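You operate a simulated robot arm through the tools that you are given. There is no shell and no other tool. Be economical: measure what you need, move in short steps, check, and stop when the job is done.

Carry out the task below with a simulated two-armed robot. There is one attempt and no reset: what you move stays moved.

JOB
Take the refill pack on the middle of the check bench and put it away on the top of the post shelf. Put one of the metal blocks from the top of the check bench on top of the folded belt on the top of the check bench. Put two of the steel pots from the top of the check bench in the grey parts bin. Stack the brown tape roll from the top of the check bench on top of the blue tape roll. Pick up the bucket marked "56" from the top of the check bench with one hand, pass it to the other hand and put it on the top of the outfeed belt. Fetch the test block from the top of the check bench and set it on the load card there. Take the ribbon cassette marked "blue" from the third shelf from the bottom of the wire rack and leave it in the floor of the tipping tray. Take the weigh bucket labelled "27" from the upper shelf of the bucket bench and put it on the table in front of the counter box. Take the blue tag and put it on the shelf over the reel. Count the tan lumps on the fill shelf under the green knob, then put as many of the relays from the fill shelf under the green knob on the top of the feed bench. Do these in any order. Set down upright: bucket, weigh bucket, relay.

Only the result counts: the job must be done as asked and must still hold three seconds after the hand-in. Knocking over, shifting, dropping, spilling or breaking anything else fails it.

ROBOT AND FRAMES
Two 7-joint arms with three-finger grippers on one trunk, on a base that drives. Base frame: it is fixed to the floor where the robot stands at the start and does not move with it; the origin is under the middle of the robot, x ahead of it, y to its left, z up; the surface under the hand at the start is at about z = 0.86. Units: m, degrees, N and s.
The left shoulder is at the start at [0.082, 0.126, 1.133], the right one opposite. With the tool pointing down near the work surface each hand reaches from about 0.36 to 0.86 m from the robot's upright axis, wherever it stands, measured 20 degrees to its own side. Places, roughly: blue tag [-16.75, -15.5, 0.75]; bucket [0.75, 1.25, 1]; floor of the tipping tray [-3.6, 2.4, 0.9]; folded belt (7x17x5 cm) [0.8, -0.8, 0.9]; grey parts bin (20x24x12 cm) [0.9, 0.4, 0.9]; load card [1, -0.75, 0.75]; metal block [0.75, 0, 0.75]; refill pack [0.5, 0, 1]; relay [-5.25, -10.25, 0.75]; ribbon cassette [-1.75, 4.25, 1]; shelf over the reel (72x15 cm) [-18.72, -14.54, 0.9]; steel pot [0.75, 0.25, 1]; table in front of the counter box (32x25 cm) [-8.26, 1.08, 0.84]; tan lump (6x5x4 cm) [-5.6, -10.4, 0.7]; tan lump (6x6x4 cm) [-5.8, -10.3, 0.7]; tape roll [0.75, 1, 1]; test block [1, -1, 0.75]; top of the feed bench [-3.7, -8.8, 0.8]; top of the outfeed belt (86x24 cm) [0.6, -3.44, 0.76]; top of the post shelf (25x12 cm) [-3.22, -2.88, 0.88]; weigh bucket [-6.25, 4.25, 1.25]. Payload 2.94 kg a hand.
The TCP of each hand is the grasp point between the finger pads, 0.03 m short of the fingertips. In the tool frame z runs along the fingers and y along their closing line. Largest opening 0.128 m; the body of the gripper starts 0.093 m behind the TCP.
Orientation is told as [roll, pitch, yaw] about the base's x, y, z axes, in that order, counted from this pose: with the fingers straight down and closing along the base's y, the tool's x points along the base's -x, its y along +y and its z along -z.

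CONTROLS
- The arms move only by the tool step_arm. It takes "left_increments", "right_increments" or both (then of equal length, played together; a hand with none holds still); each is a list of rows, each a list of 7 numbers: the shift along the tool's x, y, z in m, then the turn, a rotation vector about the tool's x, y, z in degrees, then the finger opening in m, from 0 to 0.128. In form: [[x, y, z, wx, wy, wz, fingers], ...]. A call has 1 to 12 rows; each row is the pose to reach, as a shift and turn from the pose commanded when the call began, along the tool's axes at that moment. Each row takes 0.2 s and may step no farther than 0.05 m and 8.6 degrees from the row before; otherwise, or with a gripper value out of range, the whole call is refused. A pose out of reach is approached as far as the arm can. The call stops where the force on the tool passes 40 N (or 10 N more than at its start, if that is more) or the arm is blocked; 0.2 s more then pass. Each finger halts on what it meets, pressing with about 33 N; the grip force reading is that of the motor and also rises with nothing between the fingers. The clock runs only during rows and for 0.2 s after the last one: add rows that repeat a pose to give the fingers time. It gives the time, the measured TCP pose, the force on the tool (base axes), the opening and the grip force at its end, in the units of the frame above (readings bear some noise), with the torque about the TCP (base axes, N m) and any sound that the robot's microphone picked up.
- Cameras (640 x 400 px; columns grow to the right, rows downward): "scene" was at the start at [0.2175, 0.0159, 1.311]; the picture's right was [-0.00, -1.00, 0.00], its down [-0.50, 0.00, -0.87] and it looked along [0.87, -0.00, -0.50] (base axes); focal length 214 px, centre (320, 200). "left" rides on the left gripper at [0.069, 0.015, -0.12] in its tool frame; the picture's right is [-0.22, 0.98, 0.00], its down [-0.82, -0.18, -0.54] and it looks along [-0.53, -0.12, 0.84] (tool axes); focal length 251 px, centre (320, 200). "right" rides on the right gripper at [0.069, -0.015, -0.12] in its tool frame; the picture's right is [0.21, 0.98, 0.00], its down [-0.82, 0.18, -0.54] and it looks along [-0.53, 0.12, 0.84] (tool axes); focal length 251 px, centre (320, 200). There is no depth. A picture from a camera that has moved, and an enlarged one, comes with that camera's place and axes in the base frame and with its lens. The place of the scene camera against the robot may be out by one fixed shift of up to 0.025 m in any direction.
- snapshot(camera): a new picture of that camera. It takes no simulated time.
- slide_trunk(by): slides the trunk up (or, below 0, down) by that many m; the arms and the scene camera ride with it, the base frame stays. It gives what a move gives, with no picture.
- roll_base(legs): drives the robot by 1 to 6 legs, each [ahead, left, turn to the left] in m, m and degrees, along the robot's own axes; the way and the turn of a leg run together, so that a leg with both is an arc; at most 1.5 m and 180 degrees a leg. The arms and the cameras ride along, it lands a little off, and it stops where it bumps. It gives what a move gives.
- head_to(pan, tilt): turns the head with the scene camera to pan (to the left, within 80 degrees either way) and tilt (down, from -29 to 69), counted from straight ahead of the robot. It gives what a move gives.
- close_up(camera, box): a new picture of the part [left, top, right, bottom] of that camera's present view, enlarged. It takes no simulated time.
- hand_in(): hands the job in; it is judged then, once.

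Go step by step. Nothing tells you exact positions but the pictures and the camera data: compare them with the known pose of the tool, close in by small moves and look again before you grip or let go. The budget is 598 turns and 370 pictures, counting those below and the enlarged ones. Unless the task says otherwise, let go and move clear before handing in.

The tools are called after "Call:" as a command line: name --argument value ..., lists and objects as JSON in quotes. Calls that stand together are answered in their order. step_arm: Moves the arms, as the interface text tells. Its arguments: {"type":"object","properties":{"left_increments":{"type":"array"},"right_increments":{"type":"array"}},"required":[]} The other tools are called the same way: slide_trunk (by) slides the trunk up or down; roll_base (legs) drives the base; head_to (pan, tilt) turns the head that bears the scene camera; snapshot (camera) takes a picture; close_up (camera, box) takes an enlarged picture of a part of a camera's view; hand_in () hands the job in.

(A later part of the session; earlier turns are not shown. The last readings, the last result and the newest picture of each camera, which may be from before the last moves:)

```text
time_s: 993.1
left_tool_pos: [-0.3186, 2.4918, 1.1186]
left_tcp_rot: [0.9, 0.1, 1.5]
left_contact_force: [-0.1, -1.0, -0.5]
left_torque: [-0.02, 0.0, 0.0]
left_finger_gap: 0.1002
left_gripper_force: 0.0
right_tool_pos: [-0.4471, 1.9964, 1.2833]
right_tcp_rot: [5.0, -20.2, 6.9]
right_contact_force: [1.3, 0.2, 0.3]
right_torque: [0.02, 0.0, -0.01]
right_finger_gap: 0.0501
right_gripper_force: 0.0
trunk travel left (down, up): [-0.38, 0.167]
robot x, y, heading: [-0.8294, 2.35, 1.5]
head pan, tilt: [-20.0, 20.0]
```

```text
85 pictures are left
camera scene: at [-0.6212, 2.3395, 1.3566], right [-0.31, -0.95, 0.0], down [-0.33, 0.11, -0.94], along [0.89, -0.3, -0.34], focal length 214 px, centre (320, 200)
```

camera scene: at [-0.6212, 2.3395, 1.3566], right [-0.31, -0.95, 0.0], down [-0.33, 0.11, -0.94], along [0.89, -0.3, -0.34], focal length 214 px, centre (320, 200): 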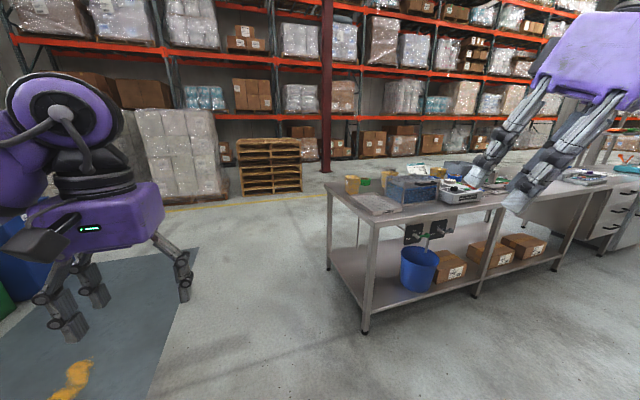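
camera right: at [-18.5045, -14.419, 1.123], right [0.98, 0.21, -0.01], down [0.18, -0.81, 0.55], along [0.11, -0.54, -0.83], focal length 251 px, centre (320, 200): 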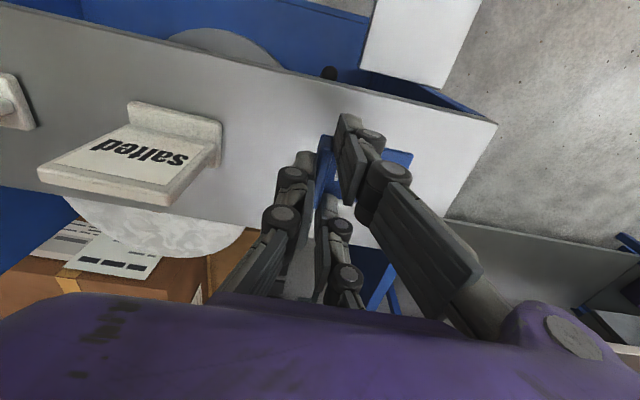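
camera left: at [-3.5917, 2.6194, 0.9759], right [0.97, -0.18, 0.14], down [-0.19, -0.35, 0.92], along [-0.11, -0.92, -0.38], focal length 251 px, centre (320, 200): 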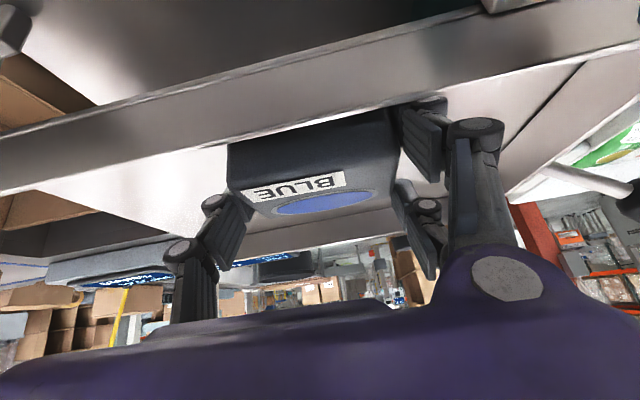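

Call:
roll_base --legs '[[0.3, -0.7, -1.5], [0.35, -0.65, 0]]'

Call:
head_to --pan 0 --tilt 40

Call:
snapshot --camera "scene"

Call:
snapshot --camera "left"

```text
time_s: 1005.4
left_tool_pos: [0.3493, 1.1466, 1.1179]
left_tcp_rot: [0.9, -0.1, 0.3]
left_contact_force: [0.2, -0.3, -0.5]
left_torque: [0.0, 0.01, 0.0]
left_finger_gap: 0.1001
left_gripper_force: 0.1
right_tool_pos: [0.2099, 0.6538, 1.2837]
right_tcp_rot: [5.0, -20.2, 5.7]
right_contact_force: [0.1, 0.1, 0.4]
right_torque: [0.01, 0.0, -0.03]
right_finger_gap: 0.0501
right_gripper_force: 0.0
trunk travel left (down, up): [-0.38, 0.167]
robot x, y, heading: [-0.1671, 1.0155, 0.4]
head pan, tilt: [-20.0, 20.0]
```

```text
time_s: 1006.2
left_tool_pos: [0.3492, 1.1482, 1.1179]
left_tcp_rot: [0.8, -0.1, 0.2]
left_contact_force: [0.2, 0.3, 0.4]
left_torque: [-0.04, -0.01, 0.02]
left_finger_gap: 0.1
left_gripper_force: 0.0
right_tool_pos: [0.2104, 0.6537, 1.2838]
right_tcp_rot: [4.9, -20.2, 5.7]
right_contact_force: [0.3, -1.2, -0.4]
right_torque: [0.02, 0.02, -0.04]
right_finger_gap: 0.0499
right_gripper_force: 0.3
trunk travel left (down, up): [-0.38, 0.167]
robot x, y, heading: [-0.1639, 1.0165, 0.4]
head pan, tilt: [0.0, 40.0]
```

```text
84 pictures are left
camera scene: at [0.0398, 1.0328, 1.3253], right [0.01, -1.0, 0.0], down [-0.64, 0.0, -0.77], along [0.77, 0.01, -0.64], focal length 214 px, centre (320, 200)
```

scene: 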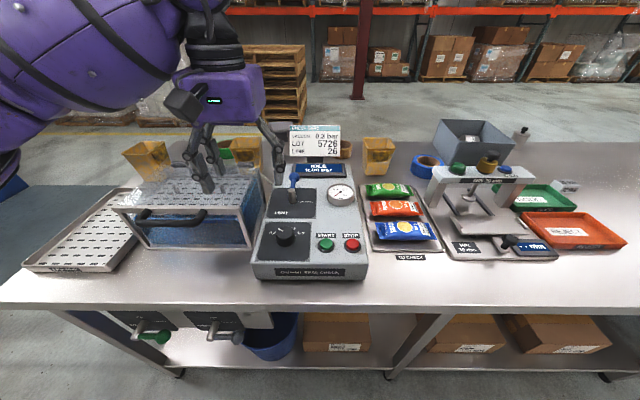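

```text
83 pictures are left
camera left: at [0.2795, 1.16, 1.2386], right [0.21, 0.98, 0.01], down [0.82, -0.18, 0.54], along [0.53, -0.1, -0.84], focal length 251 px, centre (320, 200)
```

left: 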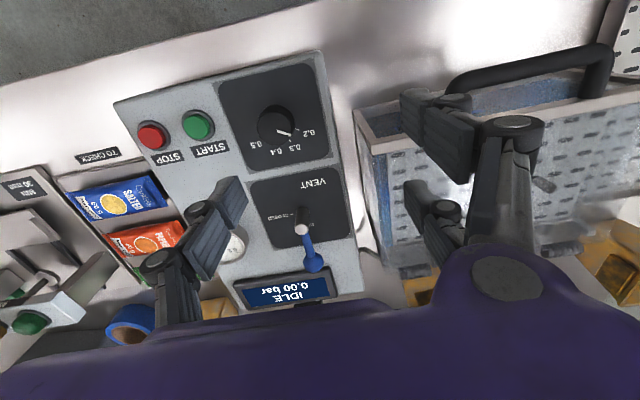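

Call:
close_up --camera "scene" --box '[270, 110, 460, 210]'

Call:
close_up --camera "scene" --box '[110, 120, 290, 210]'

```text
3.37 times, centred on (365, 160) of scene
camera zoom: at [0.0398, 1.0328, 1.3253], right [0.01, -1.0, 0.0], down [-0.64, 0.0, -0.77], along [0.77, 0.01, -0.64], focal length 722 px, centre (168, 335)
```

zoom: 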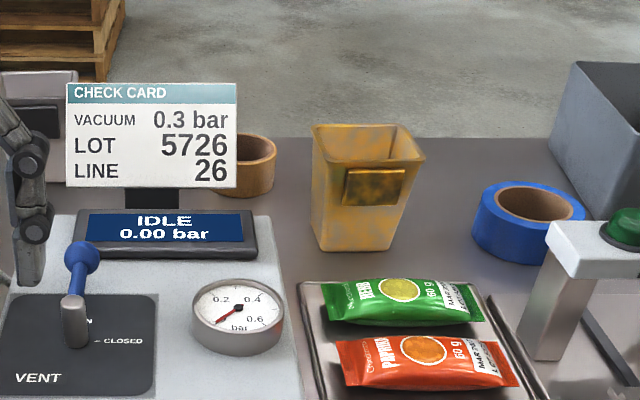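

```text
3.56 times, centred on (200, 165) of scene
camera zoom: at [0.0398, 1.0328, 1.3253], right [0.01, -1.0, 0.0], down [-0.64, 0.0, -0.77], along [0.77, 0.01, -0.64], focal length 763 px, centre (747, 324)
```

zoom: 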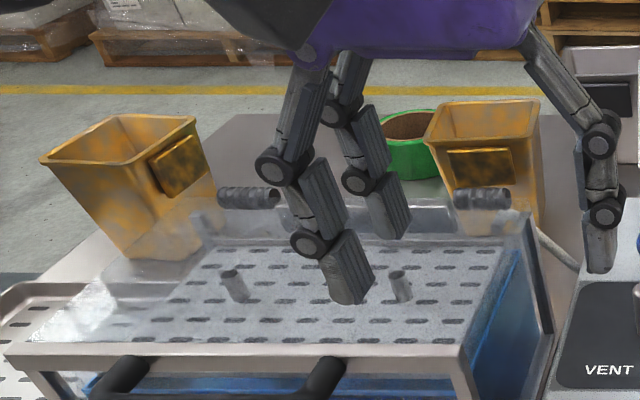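

Brown tape at about (0.87,0.92), blue tape (0.754,0.613); the bucket at [0.75,1.25] is the middle amber one (0.84,1.33). Start with the tape, left arm.

Call:
slide_trunk --by 0.13

Call:
roll_base --legs '[[0.27, -0.24, -0.4]]'

Call:
snapshot --camera "left"

```text
time_s: 1007.8
left_tool_pos: [0.3494, 1.1481, 1.2476]
left_tcp_rot: [0.8, 0.0, 0.3]
left_contact_force: [0.6, -0.2, 0.2]
left_torque: [0.0, 0.07, 0.0]
left_finger_gap: 0.0999
left_gripper_force: 0.1
right_tool_pos: [0.2112, 0.6541, 1.4117]
right_tcp_rot: [5.0, -20.1, 5.7]
right_contact_force: [-0.1, -0.1, 0.0]
right_torque: [-0.04, 0.04, 0.02]
right_finger_gap: 0.0502
right_gripper_force: 0.0
trunk travel left (down, up): [-0.51, 0.037]
robot x, y, heading: [-0.164, 1.0133, 0.4]
head pan, tilt: [0.0, 40.0]
```

```text
time_s: 1010.0
left_tool_pos: [0.5569, 0.9775, 1.2478]
left_tcp_rot: [1.0, 0.1, 0.2]
left_contact_force: [0.5, -1.1, -0.6]
left_torque: [0.13, 0.08, 0.02]
left_finger_gap: 0.0998
left_gripper_force: 0.2
right_tool_pos: [0.421, 0.4836, 1.4088]
right_tcp_rot: [5.5, -20.0, 5.6]
right_contact_force: [1.3, -2.3, 0.1]
right_torque: [0.1, 0.05, 0.04]
right_finger_gap: 0.0497
right_gripper_force: 0.0
trunk travel left (down, up): [-0.51, 0.037]
robot x, y, heading: [0.0432, 0.8517, 0.6]
head pan, tilt: [0.0, 40.0]
stopped in leg 1: the robot was blocked; the commanded pose is now the measured one
```

```text
80 pictures are left
camera left: at [0.4872, 0.9895, 1.3684], right [0.21, 0.98, 0.02], down [0.82, -0.19, 0.54], along [0.53, -0.1, -0.84], focal length 251 px, centre (320, 200)
```

left: 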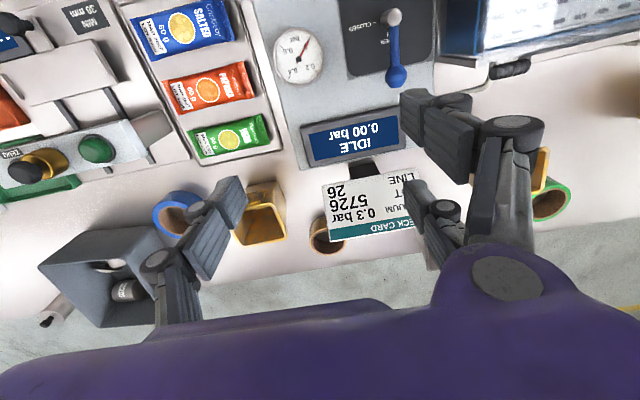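

Call:
roll_base --legs '[[-0.01, -0.02, -0.6]]'

Call:
step_arm --left_increments '[[-0.04, -0.005, 0, 0, -5, 0, 0.08], [-0.08, -0.01, 0, 0, -10, 0, 0.08], [-0.12, -0.015, 0, 0, -15, 0, 0.08], [-0.16, -0.02, 0, 0, -20, 0, 0.08], [-0.2, -0.025, 0.01, 0, -25, 0, 0.08], [-0.23, -0.03, 0.03, 0, -25, 0, 0.08]]'

Call:
snapshot --camera "left"

```text
time_s: 1010.9
left_tool_pos: [0.5459, 0.9605, 1.2478]
left_tcp_rot: [0.6, 0.0, -0.3]
left_contact_force: [0.7, 0.4, 0.4]
left_torque: [-0.05, 0.01, 0.0]
left_finger_gap: 0.1002
left_gripper_force: 0.2
right_tool_pos: [0.4021, 0.4705, 1.4146]
right_tcp_rot: [5.0, -20.1, 5.2]
right_contact_force: [0.1, 0.4, 0.2]
right_torque: [-0.01, 0.0, 0.02]
right_finger_gap: 0.05
right_gripper_force: 0.1
trunk travel left (down, up): [-0.51, 0.037]
robot x, y, heading: [0.0274, 0.8322, -0.0]
head pan, tilt: [0.0, 40.0]
```

```text
time_s: 1012.3
left_tool_pos: [0.7769, 0.9285, 1.2176]
left_tcp_rot: [0.9, -25.0, -0.6]
left_contact_force: [0.3, 0.3, -0.6]
left_torque: [0.0, 0.02, -0.01]
left_finger_gap: 0.0799
left_gripper_force: 0.1
right_tool_pos: [0.4031, 0.4678, 1.4118]
right_tcp_rot: [5.1, -20.0, 5.1]
right_contact_force: [-0.1, 1.6, 0.4]
right_torque: [0.04, 0.04, 0.01]
right_finger_gap: 0.05
right_gripper_force: 0.2
trunk travel left (down, up): [-0.51, 0.037]
robot x, y, heading: [0.028, 0.8322, 0.2]
head pan, tilt: [0.0, 40.0]
```

```text
79 pictures are left
camera left: at [0.6625, 0.943, 1.297], right [0.2, 0.97, 0.1], down [0.51, -0.2, 0.84], along [0.83, -0.11, -0.54], focal length 251 px, centre (320, 200)
```

left: 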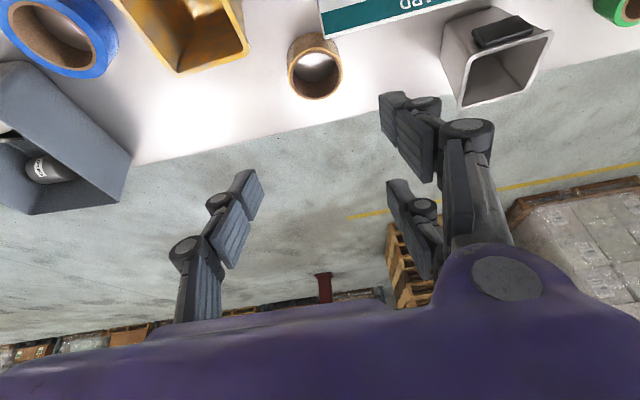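

Call:
step_arm --left_increments '[[-0.001, 0.001, 0.045, 0, 0, 0, 0.115], [-0.002, 0.002, 0.09, 0, 0, 0, 0.115], [-0.003, 0.003, 0.135, 0, 0, 0, 0.115], [-0.004, 0.003, 0.18, 0, 0, 0, 0.115], [-0.004, 0.003, 0.225, 0, 0, 0, 0.115], [-0.004, 0.003, 0.2535, 0, 0, 0, 0.115]]'

Call:
snapshot --camera "left"

```text
time_s: 1013.7
left_tool_pos: [0.8783, 0.9359, 0.9902]
left_tcp_rot: [0.9, -25.1, -0.9]
left_contact_force: [-0.6, -0.5, 0.7]
left_torque: [0.02, -0.02, 0.05]
left_finger_gap: 0.1147
left_gripper_force: 0.1
left hand out of reach, approached as far as the arm can: row 6
right_tool_pos: [0.4011, 0.4671, 1.4121]
right_tcp_rot: [5.2, -20.1, 5.1]
right_contact_force: [-0.7, 0.0, 0.4]
right_torque: [0.0, 0.01, -0.01]
right_finger_gap: 0.0502
right_gripper_force: 0.1
trunk travel left (down, up): [-0.51, 0.037]
robot x, y, heading: [0.0291, 0.8303, 0.0]
head pan, tilt: [0.0, 40.0]
```

```text
78 pictures are left
camera left: at [0.7642, 0.9506, 1.0705], right [0.2, 0.97, 0.11], down [0.51, -0.2, 0.84], along [0.83, -0.11, -0.54], focal length 251 px, centre (320, 200)
```

left: 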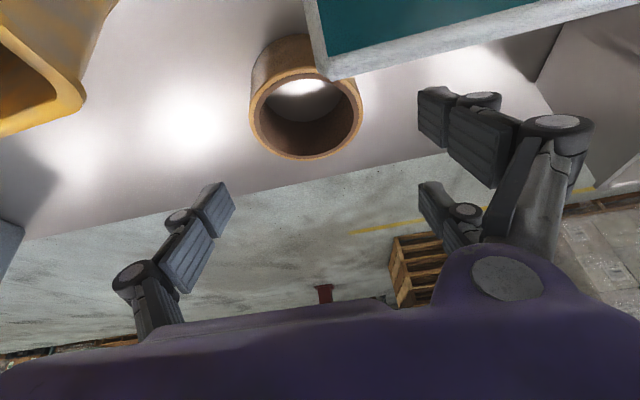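

The check card's top corner is right under my wrist camera; I yaw the hand 25° so it clears, then descend.

Call:
step_arm --left_increments '[[0, 0, -0.005, -3.5, 0, -7.5, 0.115], [0, 0, -0.005, -7.0, 0, -15, 0.115], [-0.008, 0, 0, -10.6, 0, -22.6, 0.115], [-0.008, 0, 0, -10.6, 0, -22.6, 0.115]]'

Call:
snapshot --camera "left"

```text
time_s: 1014.5
left_tool_pos: [0.8699, 0.948, 0.9929]
left_tcp_rot: [1.1, -26.5, 21.7]
left_contact_force: [21.3, 7.1, -10.6]
left_torque: [-0.28, -0.04, -1.35]
left_finger_gap: 0.1125
left_gripper_force: 0.0
left hand out of reach, approached as far as the arm can: row 2, 3
right_tool_pos: [0.4048, 0.4699, 1.412]
right_tcp_rot: [5.1, -19.9, 5.1]
right_contact_force: [-0.1, -0.7, -0.2]
right_torque: [-0.02, -0.06, -0.02]
right_finger_gap: 0.05
right_gripper_force: 0.1
trunk travel left (down, up): [-0.51, 0.037]
robot x, y, heading: [0.031, 0.8309, 0.1]
head pan, tilt: [0.0, 40.0]
stopped in row 3 (left hand): the force on the tool passed its limit at 52 N (the readings are from after the stop); the commanded pose is now the measured one
```

```text
77 pictures are left
camera left: at [0.7564, 0.9172, 1.0697], right [-0.19, 0.98, 0.11], down [0.53, 0.01, 0.85], along [0.83, 0.22, -0.52], focal length 251 px, centre (320, 200)
```

left: 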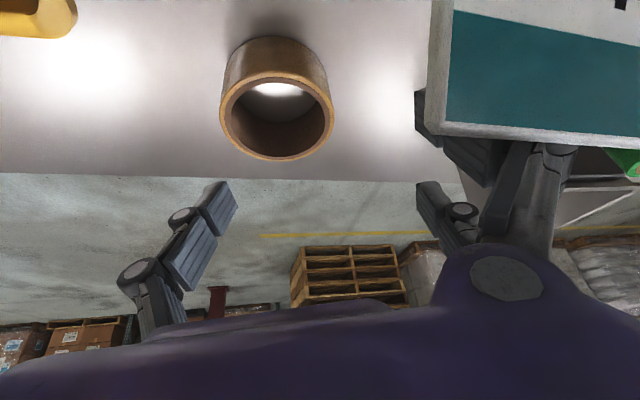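

Call:
step_arm --left_increments '[[-0.005, -0.02, -0.005, 0, 0, 0, 0.1], [-0.02, -0.03, -0.035, 0, 0, 0, 0.09], [-0.04, -0.03, -0.075, 0, 0, 0, 0.08], [-0.06, -0.03, -0.115, 0, 0, 0, 0.08], [-0.075, -0.03, -0.15, 0, 0, 0, 0.08]]'

Call:
close_up --camera "scene" --box '[180, 80, 460, 260]'

```text
time_s: 1015.7
left_tool_pos: [0.8699, 0.9177, 1.1606]
left_tcp_rot: [1.0, -26.3, 21.7]
left_contact_force: [0.2, 0.6, -1.3]
left_torque: [0.0, 0.0, -0.03]
left_finger_gap: 0.08
left_gripper_force: 0.1
left hand out of reach, approached as far as the arm can: row 1, 2, 3, 4, 5
right_tool_pos: [0.4006, 0.4681, 1.4138]
right_tcp_rot: [5.0, -20.1, 5.1]
right_contact_force: [-0.1, 0.3, -0.8]
right_torque: [0.0, -0.02, -0.01]
right_finger_gap: 0.0501
right_gripper_force: 0.0
trunk travel left (down, up): [-0.51, 0.037]
robot x, y, heading: [0.032, 0.8356, -0.2]
head pan, tilt: [0.0, 40.0]
```

```text
2.22 times, centred on (320, 170) of scene
camera zoom: at [0.1639, 0.8496, 1.4733], right [0.0, -1.0, 0.0], down [-0.64, 0.0, -0.77], along [0.77, 0.0, -0.64], focal length 477 px, centre (320, 267)
```

zoom: 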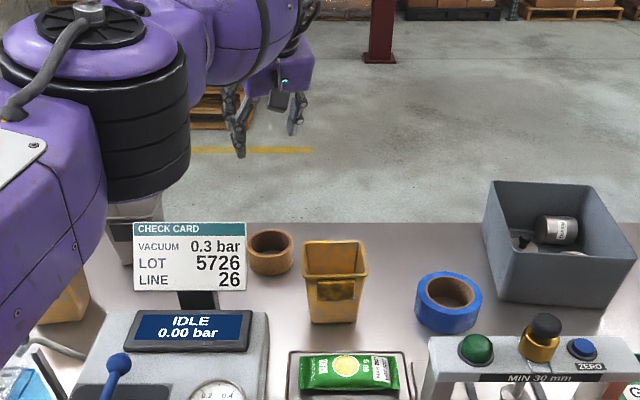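

The card is unmoved, but access from the front is poor. I'll go around to the back side of the bench, where the rolls and bucket are easier to reach.

Call:
step_arm --left_increments '[[0.035, -0.01, -0.02, 3.5, 3, 7, 0.08], [0.07, -0.02, -0.04, 7, 8, 14, 0.08], [0.105, -0.03, -0.06, 8, 14, 19, 0.08], [0.14, -0.03, -0.08, 9, 20, 21, 0.08], [0.175, -0.03, -0.09, 9, 25, 21, 0.08], [0.21, -0.03, -0.09, 9, 26, 21, 0.08], [0.25, -0.03, -0.09, 9, 26, 21, 0.08]]'

Call:
roll_base --legs '[[-0.6, 0, 0], [0, 1.4, 0], [0.3, 0.6, 0], [1.3, 0, 0], [0.9, 0, 0]]'

Call:
head_to --pan -40 --tilt 25

Call:
snapshot --camera "scene"

```text
refused: row 2 steps farther than a row can; nothing moved
```

```text
time_s: 1046.9
left_tool_pos: [2.7334, 2.9817, 1.1598]
left_tcp_rot: [1.0, -26.4, 23.0]
left_contact_force: [-0.1, -1.2, 0.6]
left_torque: [0.01, 0.01, 0.01]
left_finger_gap: 0.08
left_gripper_force: 0.0
right_tool_pos: [2.2725, 2.5235, 1.4124]
right_tcp_rot: [5.1, -20.2, 6.1]
right_contact_force: [-0.7, 0.3, 0.9]
right_torque: [-0.03, 0.03, 0.03]
right_finger_gap: 0.0501
right_gripper_force: 0.2
trunk travel left (down, up): [-0.51, 0.037]
robot x, y, heading: [1.897, 2.8779, 1.0]
head pan, tilt: [0.0, 40.0]
```

```text
time_s: 1048.0
left_tool_pos: [2.7338, 2.9823, 1.1592]
left_tcp_rot: [0.9, -26.4, 23.0]
left_contact_force: [-0.2, -0.8, -0.2]
left_torque: [-0.01, 0.0, -0.01]
left_finger_gap: 0.0797
left_gripper_force: 0.2
right_tool_pos: [2.2721, 2.5219, 1.4134]
right_tcp_rot: [5.0, -20.1, 6.3]
right_contact_force: [-0.1, 0.1, 0.0]
right_torque: [0.0, 0.03, -0.02]
right_finger_gap: 0.0503
right_gripper_force: 0.0
trunk travel left (down, up): [-0.51, 0.037]
robot x, y, heading: [1.8953, 2.8811, 1.1]
head pan, tilt: [-40.0, 25.0]
```

```text
75 pictures are left
camera scene: at [2.0153, 2.8402, 1.4964], right [-0.63, -0.78, 0.0], down [-0.33, 0.27, -0.91], along [0.7, -0.57, -0.42], focal length 214 px, centre (320, 200)
```

scene: 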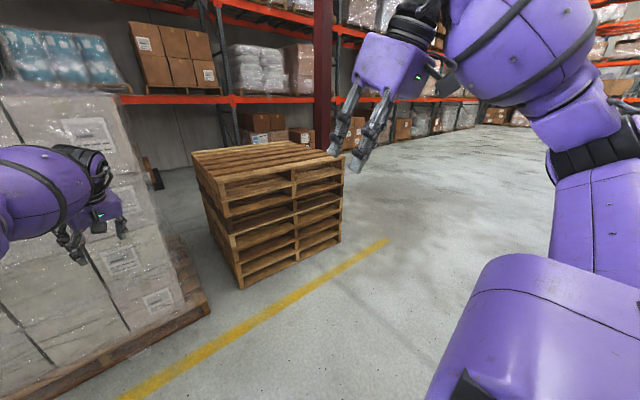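

Call:
step_arm --left_increments '[[0.02, 0, -0.015, 1.5, 3.5, 3, 0.08], [0.04, 0, -0.03, 3, 7, 6, 0.08], [0.07, 0, -0.04, 4.5, 10.5, 9, 0.08], [0.1, 0, -0.05, 6, 14, 12, 0.08], [0.13, 0, -0.06, 7, 17.5, 15, 0.08], [0.16, 0, -0.07, 8, 21, 18, 0.08], [0.19, 0, -0.08, 9, 24, 21, 0.08], [0.22, 0, -0.09, 9, 26, 22, 0.08], [0.25, 0, -0.09, 9, 26, 22, 0.08]]'

Call:
roll_base --legs '[[-0.3, 0, -1], [0, 0, -90], [0, 0, -90], [0, 1.0, 0], [0, 0.85, 0]]'

Call:
head_to --pan 0 --tilt 35

Call:
snapshot --camera "scene"

```text
time_s: 1050.0
left_tool_pos: [2.4915, 2.8793, 1.1285]
left_tcp_rot: [-2.9, -0.5, 0.0]
left_contact_force: [0.6, -0.4, 1.1]
left_torque: [0.02, -0.01, 0.0]
left_finger_gap: 0.0802
left_gripper_force: 0.1
right_tool_pos: [2.2711, 2.5238, 1.4147]
right_tcp_rot: [5.1, -20.2, 6.2]
right_contact_force: [0.3, 0.1, -0.7]
right_torque: [-0.01, -0.01, -0.01]
right_finger_gap: 0.0499
right_gripper_force: 0.0
trunk travel left (down, up): [-0.51, 0.037]
robot x, y, heading: [1.8912, 2.8793, 1.0]
head pan, tilt: [-40.0, 25.0]
```

```text
time_s: 1075.8
left_tool_pos: [0.9664, 1.0547, 1.1289]
left_tcp_rot: [-2.8, -0.4, 177.6]
left_contact_force: [-0.6, -1.3, -0.6]
left_torque: [0.01, 0.0, 0.02]
left_finger_gap: 0.08
left_gripper_force: 0.1
right_tool_pos: [1.1999, 1.4003, 1.4131]
right_tcp_rot: [5.1, -20.2, -176.3]
right_contact_force: [0.3, -0.1, 0.2]
right_torque: [-0.01, 0.04, -0.01]
right_finger_gap: 0.05
right_gripper_force: 0.0
trunk travel left (down, up): [-0.51, 0.037]
robot x, y, heading: [1.5614, 1.0266, 178.5]
head pan, tilt: [-40.0, 25.0]
```

```text
time_s: 1076.9
left_tool_pos: [0.9672, 1.0554, 1.1283]
left_tcp_rot: [-2.9, -0.4, 177.6]
left_contact_force: [-0.1, 0.3, 0.6]
left_torque: [-0.01, 0.01, -0.02]
left_finger_gap: 0.0799
left_gripper_force: 0.0
right_tool_pos: [1.1995, 1.4005, 1.4132]
right_tcp_rot: [5.0, -20.1, -176.2]
right_contact_force: [0.7, 0.7, 0.6]
right_torque: [0.0, 0.02, 0.01]
right_finger_gap: 0.0501
right_gripper_force: 0.2
trunk travel left (down, up): [-0.51, 0.037]
robot x, y, heading: [1.5637, 1.0262, 178.5]
head pan, tilt: [0.0, 35.0]
```

```text
74 pictures are left
camera scene: at [1.431, 1.046, 1.4807], right [0.03, 1.0, 0.0], down [0.57, -0.01, -0.82], along [-0.82, 0.02, -0.57], focal length 214 px, centre (320, 200)
```

scene: 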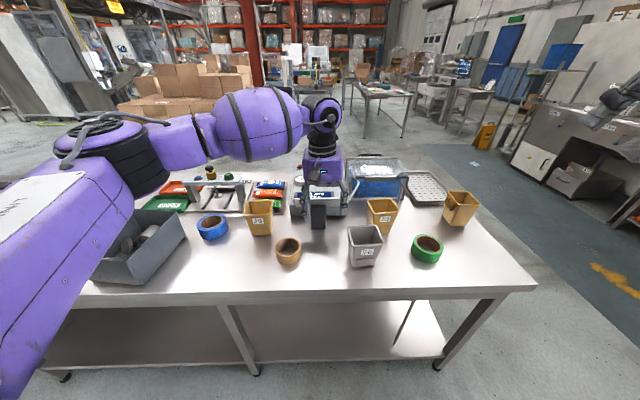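

Excellent view from the back, labels are visible. Zoom in on the bucket marks.

Call:
close_up --camera "scene" --box '[190, 180, 490, 290]'

```text
2.13 times, centred on (340, 235) of scene
camera zoom: at [1.431, 1.046, 1.4807], right [0.03, 1.0, 0.0], down [0.57, -0.01, -0.82], along [-0.82, 0.02, -0.57], focal length 458 px, centre (277, 125)
```

zoom: 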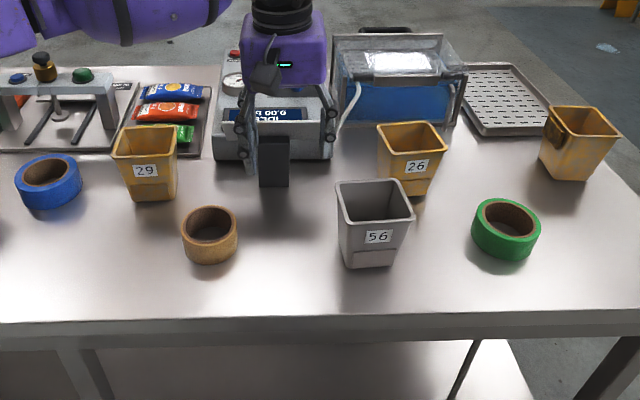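

The "56" bucket is the grey one at about (0.89,1.19). First the brown tape: left hand over (0.889,0.932).

Call:
step_arm --left_increments '[[-0.02, 0.035, 0, -1, 0, 0, 0.115], [-0.04, 0.07, 0.01, -2, 0, 0, 0.115], [-0.06, 0.1, 0.03, -2.9, 0, 0, 0.115], [-0.073, 0.126, 0.06, -2.9, 0, 0, 0.115], [-0.073, 0.126, 0.08, -2.9, 0, 0, 0.115]]'

Call:
snapshot --camera "left"

```text
time_s: 1078.1
left_tool_pos: [0.8879, 0.9349, 1.0429]
left_tcp_rot: [0.1, -0.5, 177.7]
left_contact_force: [-0.3, 0.2, 0.2]
left_torque: [-0.02, -0.03, -0.02]
left_finger_gap: 0.1145
left_gripper_force: 0.0
right_tool_pos: [1.2008, 1.4004, 1.4135]
right_tcp_rot: [5.1, -20.1, -176.1]
right_contact_force: [0.2, 0.0, 0.0]
right_torque: [-0.01, -0.01, 0.01]
right_finger_gap: 0.0501
right_gripper_force: 0.1
trunk travel left (down, up): [-0.51, 0.037]
robot x, y, heading: [1.5621, 1.0242, 178.2]
head pan, tilt: [0.0, 35.0]
```

```text
72 pictures are left
camera left: at [0.9557, 0.9171, 1.1625], right [-0.25, -0.97, 0.0], down [-0.81, 0.22, 0.55], along [-0.53, 0.14, -0.84], focal length 251 px, centre (320, 200)
```

left: 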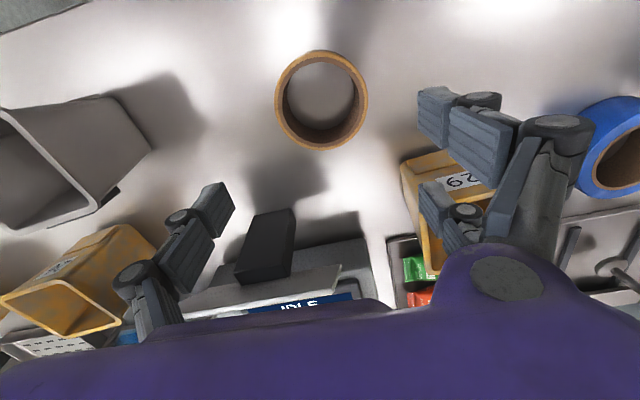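

Call:
step_arm --left_increments '[[0.015, 0.006, 0.04, 0, 0, 0, 0.115], [0.015, 0.006, 0.08, 0, 0, 0, 0.115], [0.015, 0.006, 0.115, 0, 0, 0, 0.115], [0.015, 0.006, 0.133, 0, 0, 0, 0.115], [0.015, 0.006, 0.133, 0, 0, 0, 0.1], [0.015, 0.006, 0.133, 0, 0, 0, 0.08], [0.015, 0.006, 0.133, 0, 0, 0, 0.07], [0.015, 0.006, 0.133, 0, 0, 0, 0.07]]'

Call:
snapshot --camera "left"

```text
time_s: 1079.9
left_tool_pos: [0.9007, 0.9295, 0.9118]
left_tcp_rot: [0.0, -0.4, 177.6]
left_contact_force: [-0.2, -0.2, 1.7]
left_torque: [-0.03, 0.11, -0.01]
left_finger_gap: 0.0872
left_gripper_force: 33.3
right_tool_pos: [1.201, 1.3996, 1.4137]
right_tcp_rot: [5.0, -20.2, -176.2]
right_contact_force: [-0.3, 0.3, 0.0]
right_torque: [0.02, 0.04, 0.01]
right_finger_gap: 0.0501
right_gripper_force: 0.1
trunk travel left (down, up): [-0.51, 0.037]
robot x, y, heading: [1.5605, 1.0272, 178.4]
head pan, tilt: [0.0, 35.0]
```

```text
71 pictures are left
camera left: at [0.9703, 0.9108, 1.0307], right [-0.25, -0.97, 0.0], down [-0.81, 0.22, 0.55], along [-0.53, 0.14, -0.84], focal length 251 px, centre (320, 200)
```

left: 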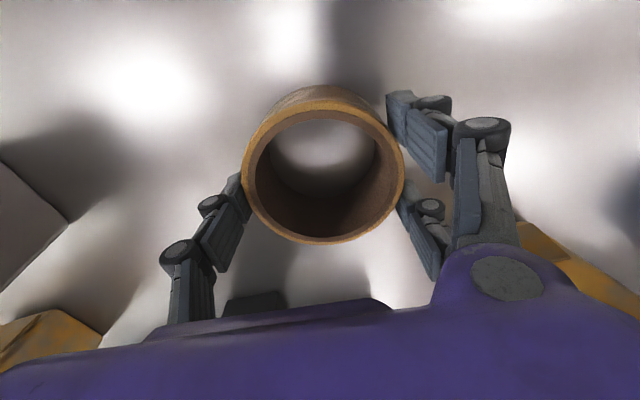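

Call:
step_arm --left_increments '[[0, 0, -0.05, 0, 0, 0, 0.07], [0, 0, -0.1, 0, 0, 0, 0.07], [0, 0, -0.15, 0, 0, 0, 0.07], [0, 0, -0.2, 0, 0, 0, 0.07]]'

Call:
roll_base --legs '[[0.08, 0.36, 0]]'

Call:
snapshot --camera "left"

Call:
snapshot --camera "scene"

```text
time_s: 1080.9
left_tool_pos: [0.9057, 0.9283, 1.1121]
left_tcp_rot: [0.1, -0.5, 177.6]
left_contact_force: [0.2, 0.4, -0.8]
left_torque: [0.02, 0.0, -0.03]
left_finger_gap: 0.087
left_gripper_force: 33.2
right_tool_pos: [1.2014, 1.4002, 1.4123]
right_tcp_rot: [5.1, -20.1, -176.2]
right_contact_force: [-0.6, -1.2, 0.2]
right_torque: [0.01, 0.0, -0.01]
right_finger_gap: 0.05
right_gripper_force: 0.0
trunk travel left (down, up): [-0.51, 0.037]
robot x, y, heading: [1.5621, 1.0239, 178.5]
head pan, tilt: [0.0, 35.0]
```

```text
time_s: 1084.6
left_tool_pos: [0.8142, 0.5748, 1.1106]
left_tcp_rot: [0.1, -0.5, 177.3]
left_contact_force: [0.0, -0.4, -0.7]
left_torque: [0.0, -0.01, -0.02]
left_finger_gap: 0.0869
left_gripper_force: 32.5
right_tool_pos: [1.1121, 1.0443, 1.4121]
right_tcp_rot: [5.1, -20.1, -176.4]
right_contact_force: [0.5, -0.3, 0.6]
right_torque: [0.0, -0.03, 0.05]
right_finger_gap: 0.0495
right_gripper_force: 0.1
trunk travel left (down, up): [-0.51, 0.037]
robot x, y, heading: [1.4684, 0.6706, 178.5]
head pan, tilt: [0.0, 35.0]
```

```text
70 pictures are left
camera left: at [0.8824, 0.5561, 1.2303], right [-0.26, -0.97, 0.0], down [-0.81, 0.22, 0.55], along [-0.53, 0.14, -0.84], focal length 251 px, centre (320, 200)
```

left: 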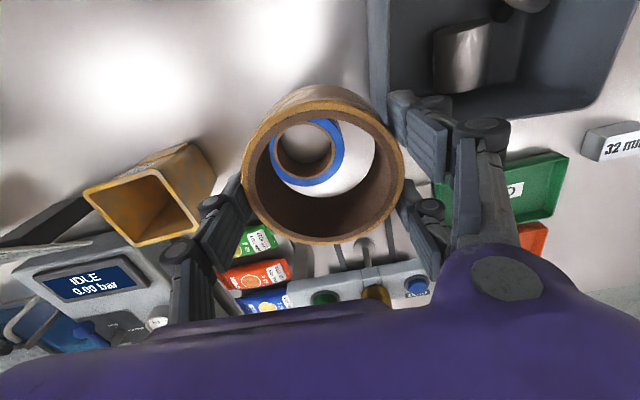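

```text
69 pictures are left
camera scene: at [1.3415, 0.6896, 1.4807], right [0.03, 1.0, 0.0], down [0.57, -0.02, -0.82], along [-0.82, 0.02, -0.57], focal length 214 px, centre (320, 200)
```

scene: 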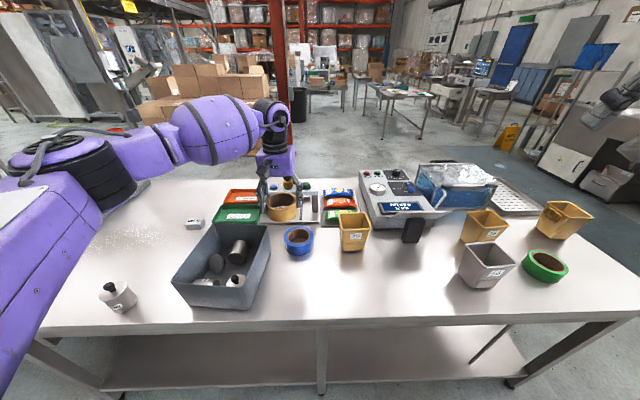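

Call:
step_arm --left_increments '[[-0.02, -0.01, 0.0, 0, 0, 0, 0.07], [-0.04, -0.02, 0.03, 0, 0, 0, 0.07], [-0.0584, -0.0283, 0.06, 0, 0, 0, 0.07], [-0.0584, -0.0283, 0.1, 0, 0, 0, 0.07], [-0.0584, -0.0283, 0.12, 0, 0, 0, 0.07], [-0.0584, -0.0283, 0.12, 0, 0, 0, 0.07]]'

Call:
snapshot --camera "left"

Call:
close_up --camera "scene" --box '[230, 130, 400, 270]'

```text
time_s: 1086.0
left_tool_pos: [0.7553, 0.6058, 0.9911]
left_tcp_rot: [0.1, -0.3, 177.4]
left_contact_force: [0.7, 0.6, -1.4]
left_torque: [0.04, -0.02, 0.01]
left_finger_gap: 0.087
left_gripper_force: 32.8
right_tool_pos: [1.1123, 1.0439, 1.4134]
right_tcp_rot: [5.1, -20.1, -176.3]
right_contact_force: [0.2, -0.7, 0.4]
right_torque: [0.0, 0.02, 0.05]
right_finger_gap: 0.0498
right_gripper_force: 0.0
trunk travel left (down, up): [-0.51, 0.037]
robot x, y, heading: [1.4695, 0.6697, 178.4]
head pan, tilt: [0.0, 35.0]
```

```text
68 pictures are left
camera left: at [0.824, 0.5871, 1.1107], right [-0.26, -0.97, 0.0], down [-0.81, 0.22, 0.55], along [-0.53, 0.14, -0.84], focal length 251 px, centre (320, 200)
```

left: 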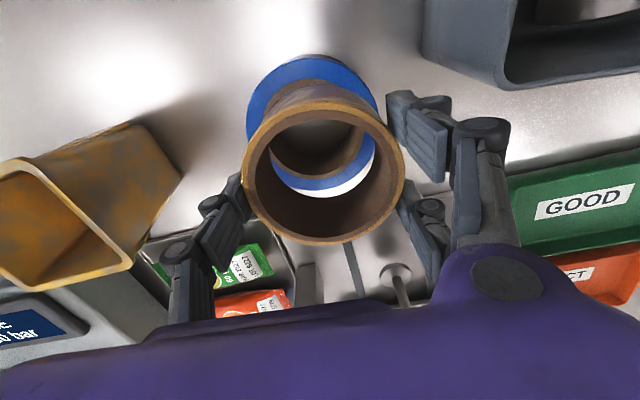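

```text
2.86 times, centred on (315, 200) of scene
camera zoom: at [1.3417, 0.6895, 1.4808], right [0.03, 1.0, 0.0], down [0.57, -0.02, -0.82], along [-0.82, 0.02, -0.57], focal length 613 px, centre (334, 200)
```

zoom: 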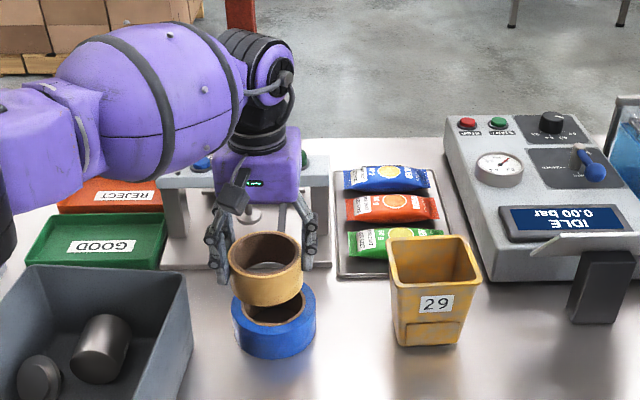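

Call:
step_arm --left_increments '[[0.008, -0.002, 0.01, 0, 0, 0, 0.07], [0.008, -0.002, 0.02, 0, 0, 0, 0.07], [0.008, -0.002, 0.026, 0, 0, 0, 0.07], [0.008, -0.002, 0.031, 0, 0, 0, 0.07], [0.008, -0.002, 0.035, 0, 0, 0, 0.07], [0.008, -0.002, 0.039, 0, 0, 0, 0.07]]'

```text
time_s: 1087.4
left_tool_pos: [0.7644, 0.607, 0.954]
left_tcp_rot: [0.1, -0.7, 177.5]
left_contact_force: [-1.2, -1.1, 16.2]
left_torque: [0.02, 0.03, 0.21]
left_finger_gap: 0.0876
left_gripper_force: 32.7
right_tool_pos: [1.1144, 1.0439, 1.4142]
right_tcp_rot: [5.2, -20.2, -176.4]
right_contact_force: [-0.4, 0.6, 0.9]
right_torque: [-0.01, 0.03, 0.0]
right_finger_gap: 0.0501
right_gripper_force: 0.0
trunk travel left (down, up): [-0.51, 0.037]
robot x, y, heading: [1.4718, 0.6674, 178.5]
head pan, tilt: [0.0, 35.0]
```

Contact on the blue roll. Release and rise.

Call:
step_arm --left_increments '[[0, 0, -0.001, 0, 0, 0, 0.1], [0, 0, -0.001, 0, 0, 0, 0.11], [0, 0, -0.03, 0, 0, 0, 0.11], [0, 0, -0.08, 0, 0, 0, 0.11], [0, 0, -0.13, 0, 0, 0, 0.11], [0, 0, -0.17, 0, 0, 0, 0.11]]'

Call:
close_up --camera "scene" --box '[230, 130, 400, 270]'

```text
time_s: 1088.8
left_tool_pos: [0.7653, 0.6082, 1.1233]
left_tcp_rot: [0.2, -0.5, 177.6]
left_contact_force: [0.0, -0.6, 0.5]
left_torque: [-0.01, 0.01, 0.0]
left_finger_gap: 0.1101
left_gripper_force: 0.1
right_tool_pos: [1.1126, 1.0448, 1.4134]
right_tcp_rot: [5.1, -20.2, -176.4]
right_contact_force: [-0.1, 0.1, -0.2]
right_torque: [0.0, -0.01, 0.03]
right_finger_gap: 0.0501
right_gripper_force: 0.0
trunk travel left (down, up): [-0.51, 0.037]
robot x, y, heading: [1.4724, 0.6707, 178.3]
head pan, tilt: [0.0, 35.0]
```

```text
2.86 times, centred on (315, 200) of scene
camera zoom: at [1.3422, 0.6896, 1.4808], right [0.03, 1.0, 0.0], down [0.57, -0.02, -0.82], along [-0.82, 0.02, -0.57], focal length 613 px, centre (334, 200)
```

zoom: 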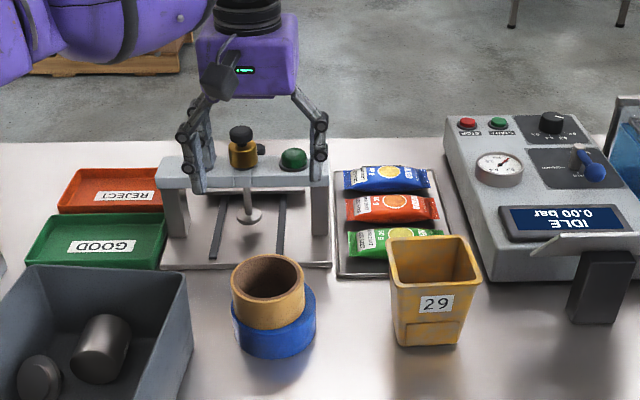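

Tape stacked. Now the grey "56" bucket: right hand will pinch its right wall. Retract the left hand, shift base, and look with the right wrist camera.

Call:
step_arm --left_increments '[[0.04, 0, -0.02, 0, 0, 0, 0.11], [0.08, 0, -0.04, 0, 0, 0, 0.11], [0.12, 0.01, -0.06, 0, 0, 0, 0.11], [0.16, 0.02, -0.06, 0, 0, 0, 0.11], [0.2, 0.03, -0.06, 0, 0, 0, 0.11]]' --right_increments '[[-0.02, 0.01, 0.02, 0, 5, 0, 0.07], [-0.04, 0.02, 0.04, 0, 10, 0, 0.07], [-0.07, 0.03, 0.06, 0, 15, 0, 0.07], [-0.1, 0.04, 0.08, 0, 20, 0, 0.07], [-0.12, 0.05, 0.1, 0, 20, 0, 0.07]]'

Call:
roll_base --legs '[[0, -0.25, 0]]'

Call:
snapshot --camera "right"

Call:
snapshot --camera "scene"

```text
time_s: 1090.0
left_tool_pos: [0.9648, 0.5657, 1.1814]
left_tcp_rot: [0.1, -0.3, 177.4]
left_contact_force: [-0.8, 0.0, -0.2]
left_torque: [0.02, 0.01, 0.02]
left_finger_gap: 0.11
left_gripper_force: 0.1
right_tool_pos: [0.9714, 0.9762, 1.3663]
right_tcp_rot: [4.8, -0.2, -174.7]
right_contact_force: [0.8, -0.4, -0.3]
right_torque: [0.06, 0.0, 0.02]
right_finger_gap: 0.07
right_gripper_force: 0.1
trunk travel left (down, up): [-0.51, 0.037]
robot x, y, heading: [1.4712, 0.6723, 178.5]
head pan, tilt: [0.0, 35.0]
```

```text
time_s: 1092.8
left_tool_pos: [0.9709, 0.8184, 1.1811]
left_tcp_rot: [0.1, -0.4, 177.4]
left_contact_force: [0.2, -0.2, -0.2]
left_torque: [-0.01, 0.04, 0.01]
left_finger_gap: 0.11
left_gripper_force: 0.1
right_tool_pos: [0.9783, 1.2281, 1.3658]
right_tcp_rot: [4.7, -0.2, -174.7]
right_contact_force: [1.0, -0.3, -0.3]
right_torque: [0.02, 0.0, 0.0]
right_finger_gap: 0.07
right_gripper_force: 0.1
trunk travel left (down, up): [-0.51, 0.037]
robot x, y, heading: [1.4832, 0.9185, 178.6]
head pan, tilt: [0.0, 35.0]
```

```text
65 pictures are left
camera right: at [1.0448, 1.261, 1.4841], right [0.3, -0.95, 0.08], down [-0.8, -0.21, 0.56], along [-0.51, -0.23, -0.83], focal length 251 px, centre (320, 200)
```

right: 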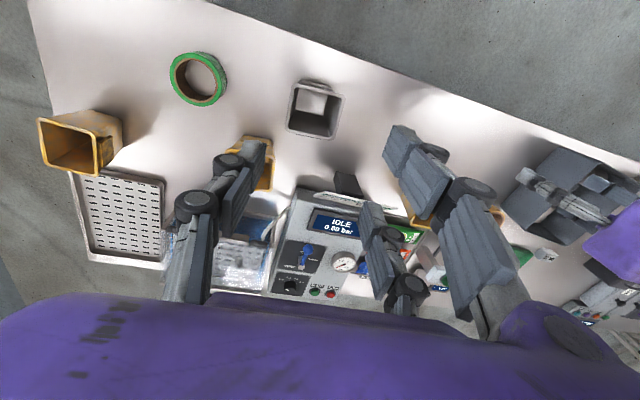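

```text
64 pictures are left
camera scene: at [1.3484, 0.9402, 1.4807], right [0.03, 1.0, 0.0], down [0.57, -0.02, -0.82], along [-0.82, 0.02, -0.57], focal length 214 px, centre (320, 200)
```

scene: 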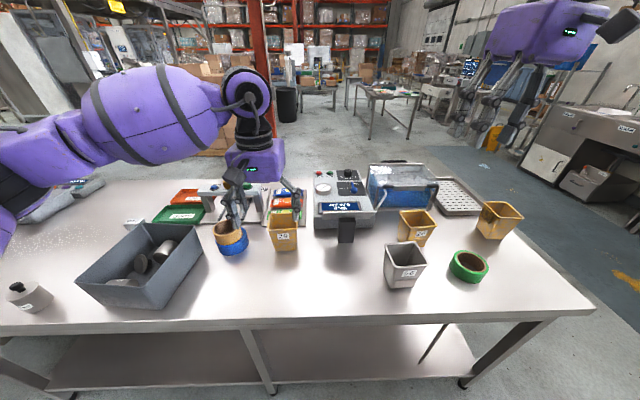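

Call:
step_arm --right_increments '[[-0.01, -0.003, 0.04, 1, 0, 1, 0.07], [-0.02, -0.006, 0.08, 2, 0, 2, 0.07], [-0.03, -0.009, 0.12, 3, 0, 3, 0.07], [-0.04, -0.012, 0.16, 4, 0, 4, 0.07], [-0.05, -0.015, 0.2, 4.7, 0, 5, 0.07], [-0.057, -0.0154, 0.24, 4.7, 0, 5.3, 0.07], [-0.057, -0.0154, 0.266, 4.7, 0, 5.3, 0.07]]'

Call:
snapshot --camera "right"

```text
time_s: 1094.5
left_tool_pos: [0.9709, 0.8189, 1.1805]
left_tcp_rot: [0.3, -0.4, 177.4]
left_contact_force: [0.3, -0.1, -0.3]
left_torque: [-0.04, -0.01, 0.01]
left_finger_gap: 0.1101
left_gripper_force: 0.1
right_tool_pos: [0.9198, 1.2169, 1.0986]
right_tcp_rot: [0.2, 0.0, -180.0]
right_contact_force: [-0.1, -0.3, 0.0]
right_torque: [-0.01, 0.02, 0.02]
right_finger_gap: 0.0702
right_gripper_force: 0.2
trunk travel left (down, up): [-0.51, 0.037]
robot x, y, heading: [1.4793, 0.9198, 178.2]
head pan, tilt: [0.0, 35.0]
```

```text
63 pictures are left
camera right: at [0.989, 1.2336, 1.2184], right [0.21, -0.98, 0.0], down [-0.82, -0.18, 0.54], along [-0.53, -0.12, -0.84], focal length 251 px, centre (320, 200)
```

right: 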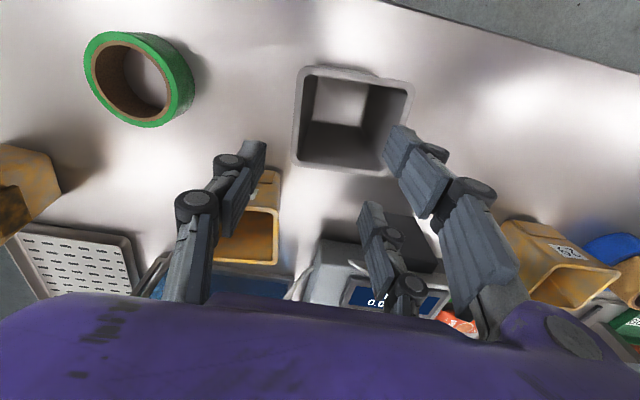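

Call:
step_arm --right_increments '[[-0.002, -0.012, 0.02, 0, 0, 0, 0.07], [-0.002, -0.022, 0.05, 0, 0, 0, 0.07], [-0.002, -0.022, 0.08, 0, 0, 0, 0.07], [-0.002, -0.022, 0.11, 0, 0, 0, 0.07], [-0.002, -0.022, 0.136, 0, 0, 0, 0.07], [-0.002, -0.022, 0.136, 0, 0, 0, 0.07]]'

Call:
snapshot --camera "right"

```text
time_s: 1095.8
left_tool_pos: [0.9691, 0.8204, 1.1795]
left_tcp_rot: [0.2, -0.2, 177.3]
left_contact_force: [0.4, 0.2, -0.2]
left_torque: [-0.01, 0.0, -0.02]
left_finger_gap: 0.1096
left_gripper_force: 0.1
right_tool_pos: [0.9441, 1.2491, 0.9802]
right_tcp_rot: [0.1, 0.1, 180.0]
right_contact_force: [-0.2, -1.1, 4.6]
right_torque: [-0.34, -0.14, -0.1]
right_finger_gap: 0.081
right_gripper_force: 0.2
right hand out of reach, approached as far as the arm can: row 3, 4, 5, 6
trunk travel left (down, up): [-0.51, 0.037]
robot x, y, heading: [1.4769, 0.9248, 178.4]
head pan, tilt: [0.0, 35.0]
```

```text
62 pictures are left
camera right: at [1.012, 1.2669, 1.1002], right [0.21, -0.98, 0.0], down [-0.82, -0.18, 0.54], along [-0.53, -0.12, -0.84], focal length 251 px, centre (320, 200)
```

right: 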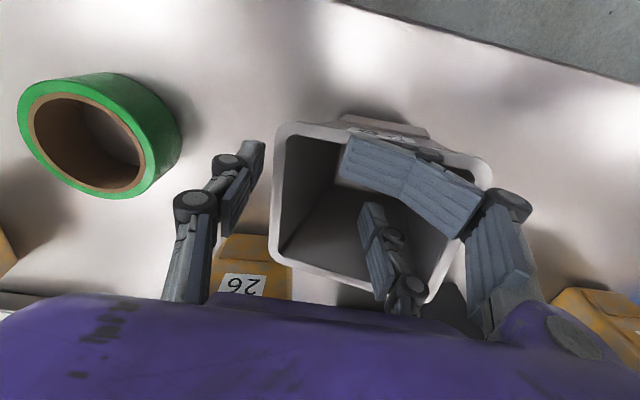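

Call:
step_arm --right_increments '[[0, 0, -0.03, 0, 0, 0, 0.07], [0, 0, -0.07, 0, 0, 0, 0.07], [0, 0, -0.11, 0, 0, 0, 0.07], [0, 0, -0.15, 0, 0, 0, 0.07]]'

Call:
roll_base --legs '[[-0.05, 0, 0]]'

Call:
slide_trunk --by -0.12

Call:
snapshot --camera "right"

```text
time_s: 1096.8
left_tool_pos: [0.9721, 0.8184, 1.1796]
left_tcp_rot: [0.1, -0.3, 177.4]
left_contact_force: [-1.1, 0.0, -0.3]
left_torque: [-0.02, 0.03, -0.02]
left_finger_gap: 0.11
left_gripper_force: 0.0
right_tool_pos: [0.945, 1.2482, 1.1333]
right_tcp_rot: [0.1, 0.0, -180.0]
right_contact_force: [0.4, -0.1, 0.1]
right_torque: [0.03, 0.02, 0.0]
right_finger_gap: 0.0701
right_gripper_force: 0.0
trunk travel left (down, up): [-0.51, 0.037]
robot x, y, heading: [1.4774, 0.9228, 178.2]
head pan, tilt: [0.0, 35.0]
```

```text
time_s: 1097.8
left_tool_pos: [1.0152, 0.8176, 1.1777]
left_tcp_rot: [0.2, -0.1, 177.4]
left_contact_force: [-1.0, 0.5, -1.4]
left_torque: [0.02, -0.05, 0.0]
left_finger_gap: 0.1099
left_gripper_force: 0.0
right_tool_pos: [0.9896, 1.2479, 1.1289]
right_tcp_rot: [0.1, 0.2, -180.1]
right_contact_force: [-1.1, -0.4, 0.0]
right_torque: [0.01, -0.05, 0.01]
right_finger_gap: 0.0698
right_gripper_force: 0.0
trunk travel left (down, up): [-0.51, 0.037]
robot x, y, heading: [1.5268, 0.9189, 178.7]
head pan, tilt: [0.0, 35.0]
```

```text
time_s: 1099.3
left_tool_pos: [1.0193, 0.8178, 1.0607]
left_tcp_rot: [0.1, -0.4, 177.3]
left_contact_force: [0.0, -1.1, 0.1]
left_torque: [0.0, 0.01, 0.0]
left_finger_gap: 0.1101
left_gripper_force: 0.1
right_tool_pos: [0.9929, 1.2474, 1.0133]
right_tcp_rot: [0.1, -0.1, -179.9]
right_contact_force: [0.8, 0.2, -0.8]
right_torque: [-0.01, -0.02, -0.01]
right_finger_gap: 0.0702
right_gripper_force: 0.1
trunk travel left (down, up): [-0.39, 0.157]
robot x, y, heading: [1.5292, 0.9154, 178.4]
head pan, tilt: [0.0, 35.0]
```

```text
61 pictures are left
camera right: at [1.0615, 1.2638, 1.1329], right [0.21, -0.98, 0.0], down [-0.82, -0.18, 0.54], along [-0.53, -0.12, -0.84], focal length 251 px, centre (320, 200)
```

right: 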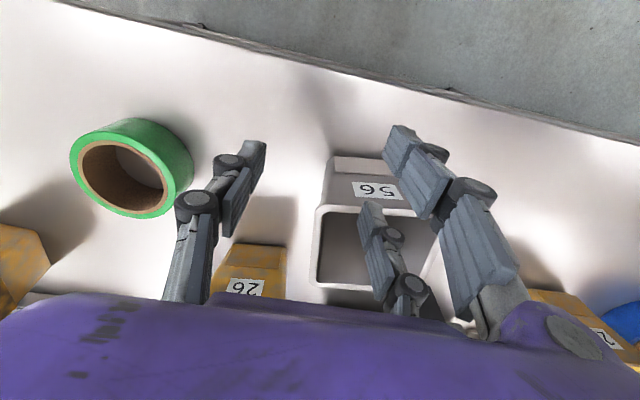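

Call:
step_arm --right_increments '[[0, 0, -0.03, 0, 0, 0, 0.07], [-0.03, 0.004, -0.03, 0, 0, 0, 0.07], [-0.06, 0.008, -0.03, 0, 0, 0, 0.07], [-0.094, 0.013, -0.03, 0, 0, 0, 0.07], [-0.094, 0.013, -0.03, 0, 0, 0, 0.07]]'

Call:
snapshot --camera "right"

```text
time_s: 1100.5
left_tool_pos: [1.0195, 0.818, 1.0612]
left_tcp_rot: [0.2, -0.5, 177.4]
left_contact_force: [-0.1, 0.1, -0.6]
left_torque: [-0.03, 0.04, -0.02]
left_finger_gap: 0.1101
left_gripper_force: 0.0
right_tool_pos: [0.8985, 1.2337, 1.042]
right_tcp_rot: [0.1, -0.1, -180.0]
right_contact_force: [0.7, 0.3, -0.3]
right_torque: [-0.02, 0.0, 0.0]
right_finger_gap: 0.0702
right_gripper_force: 0.0
trunk travel left (down, up): [-0.39, 0.157]
robot x, y, heading: [1.5294, 0.9216, 178.4]
head pan, tilt: [0.0, 35.0]
```

```text
60 pictures are left
camera right: at [0.9677, 1.251, 1.1625], right [0.22, -0.98, 0.0], down [-0.82, -0.18, 0.54], along [-0.53, -0.12, -0.84], focal length 251 px, centre (320, 200)
```

right: 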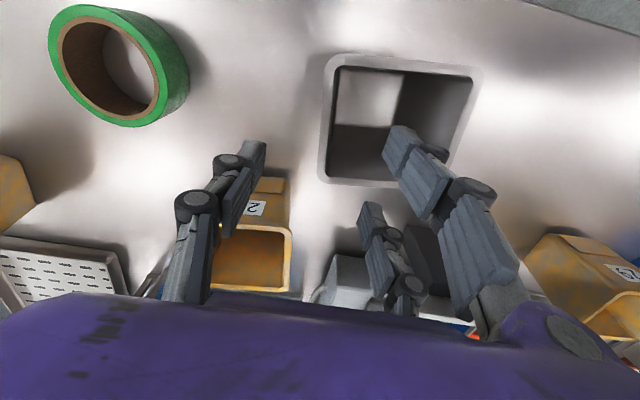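

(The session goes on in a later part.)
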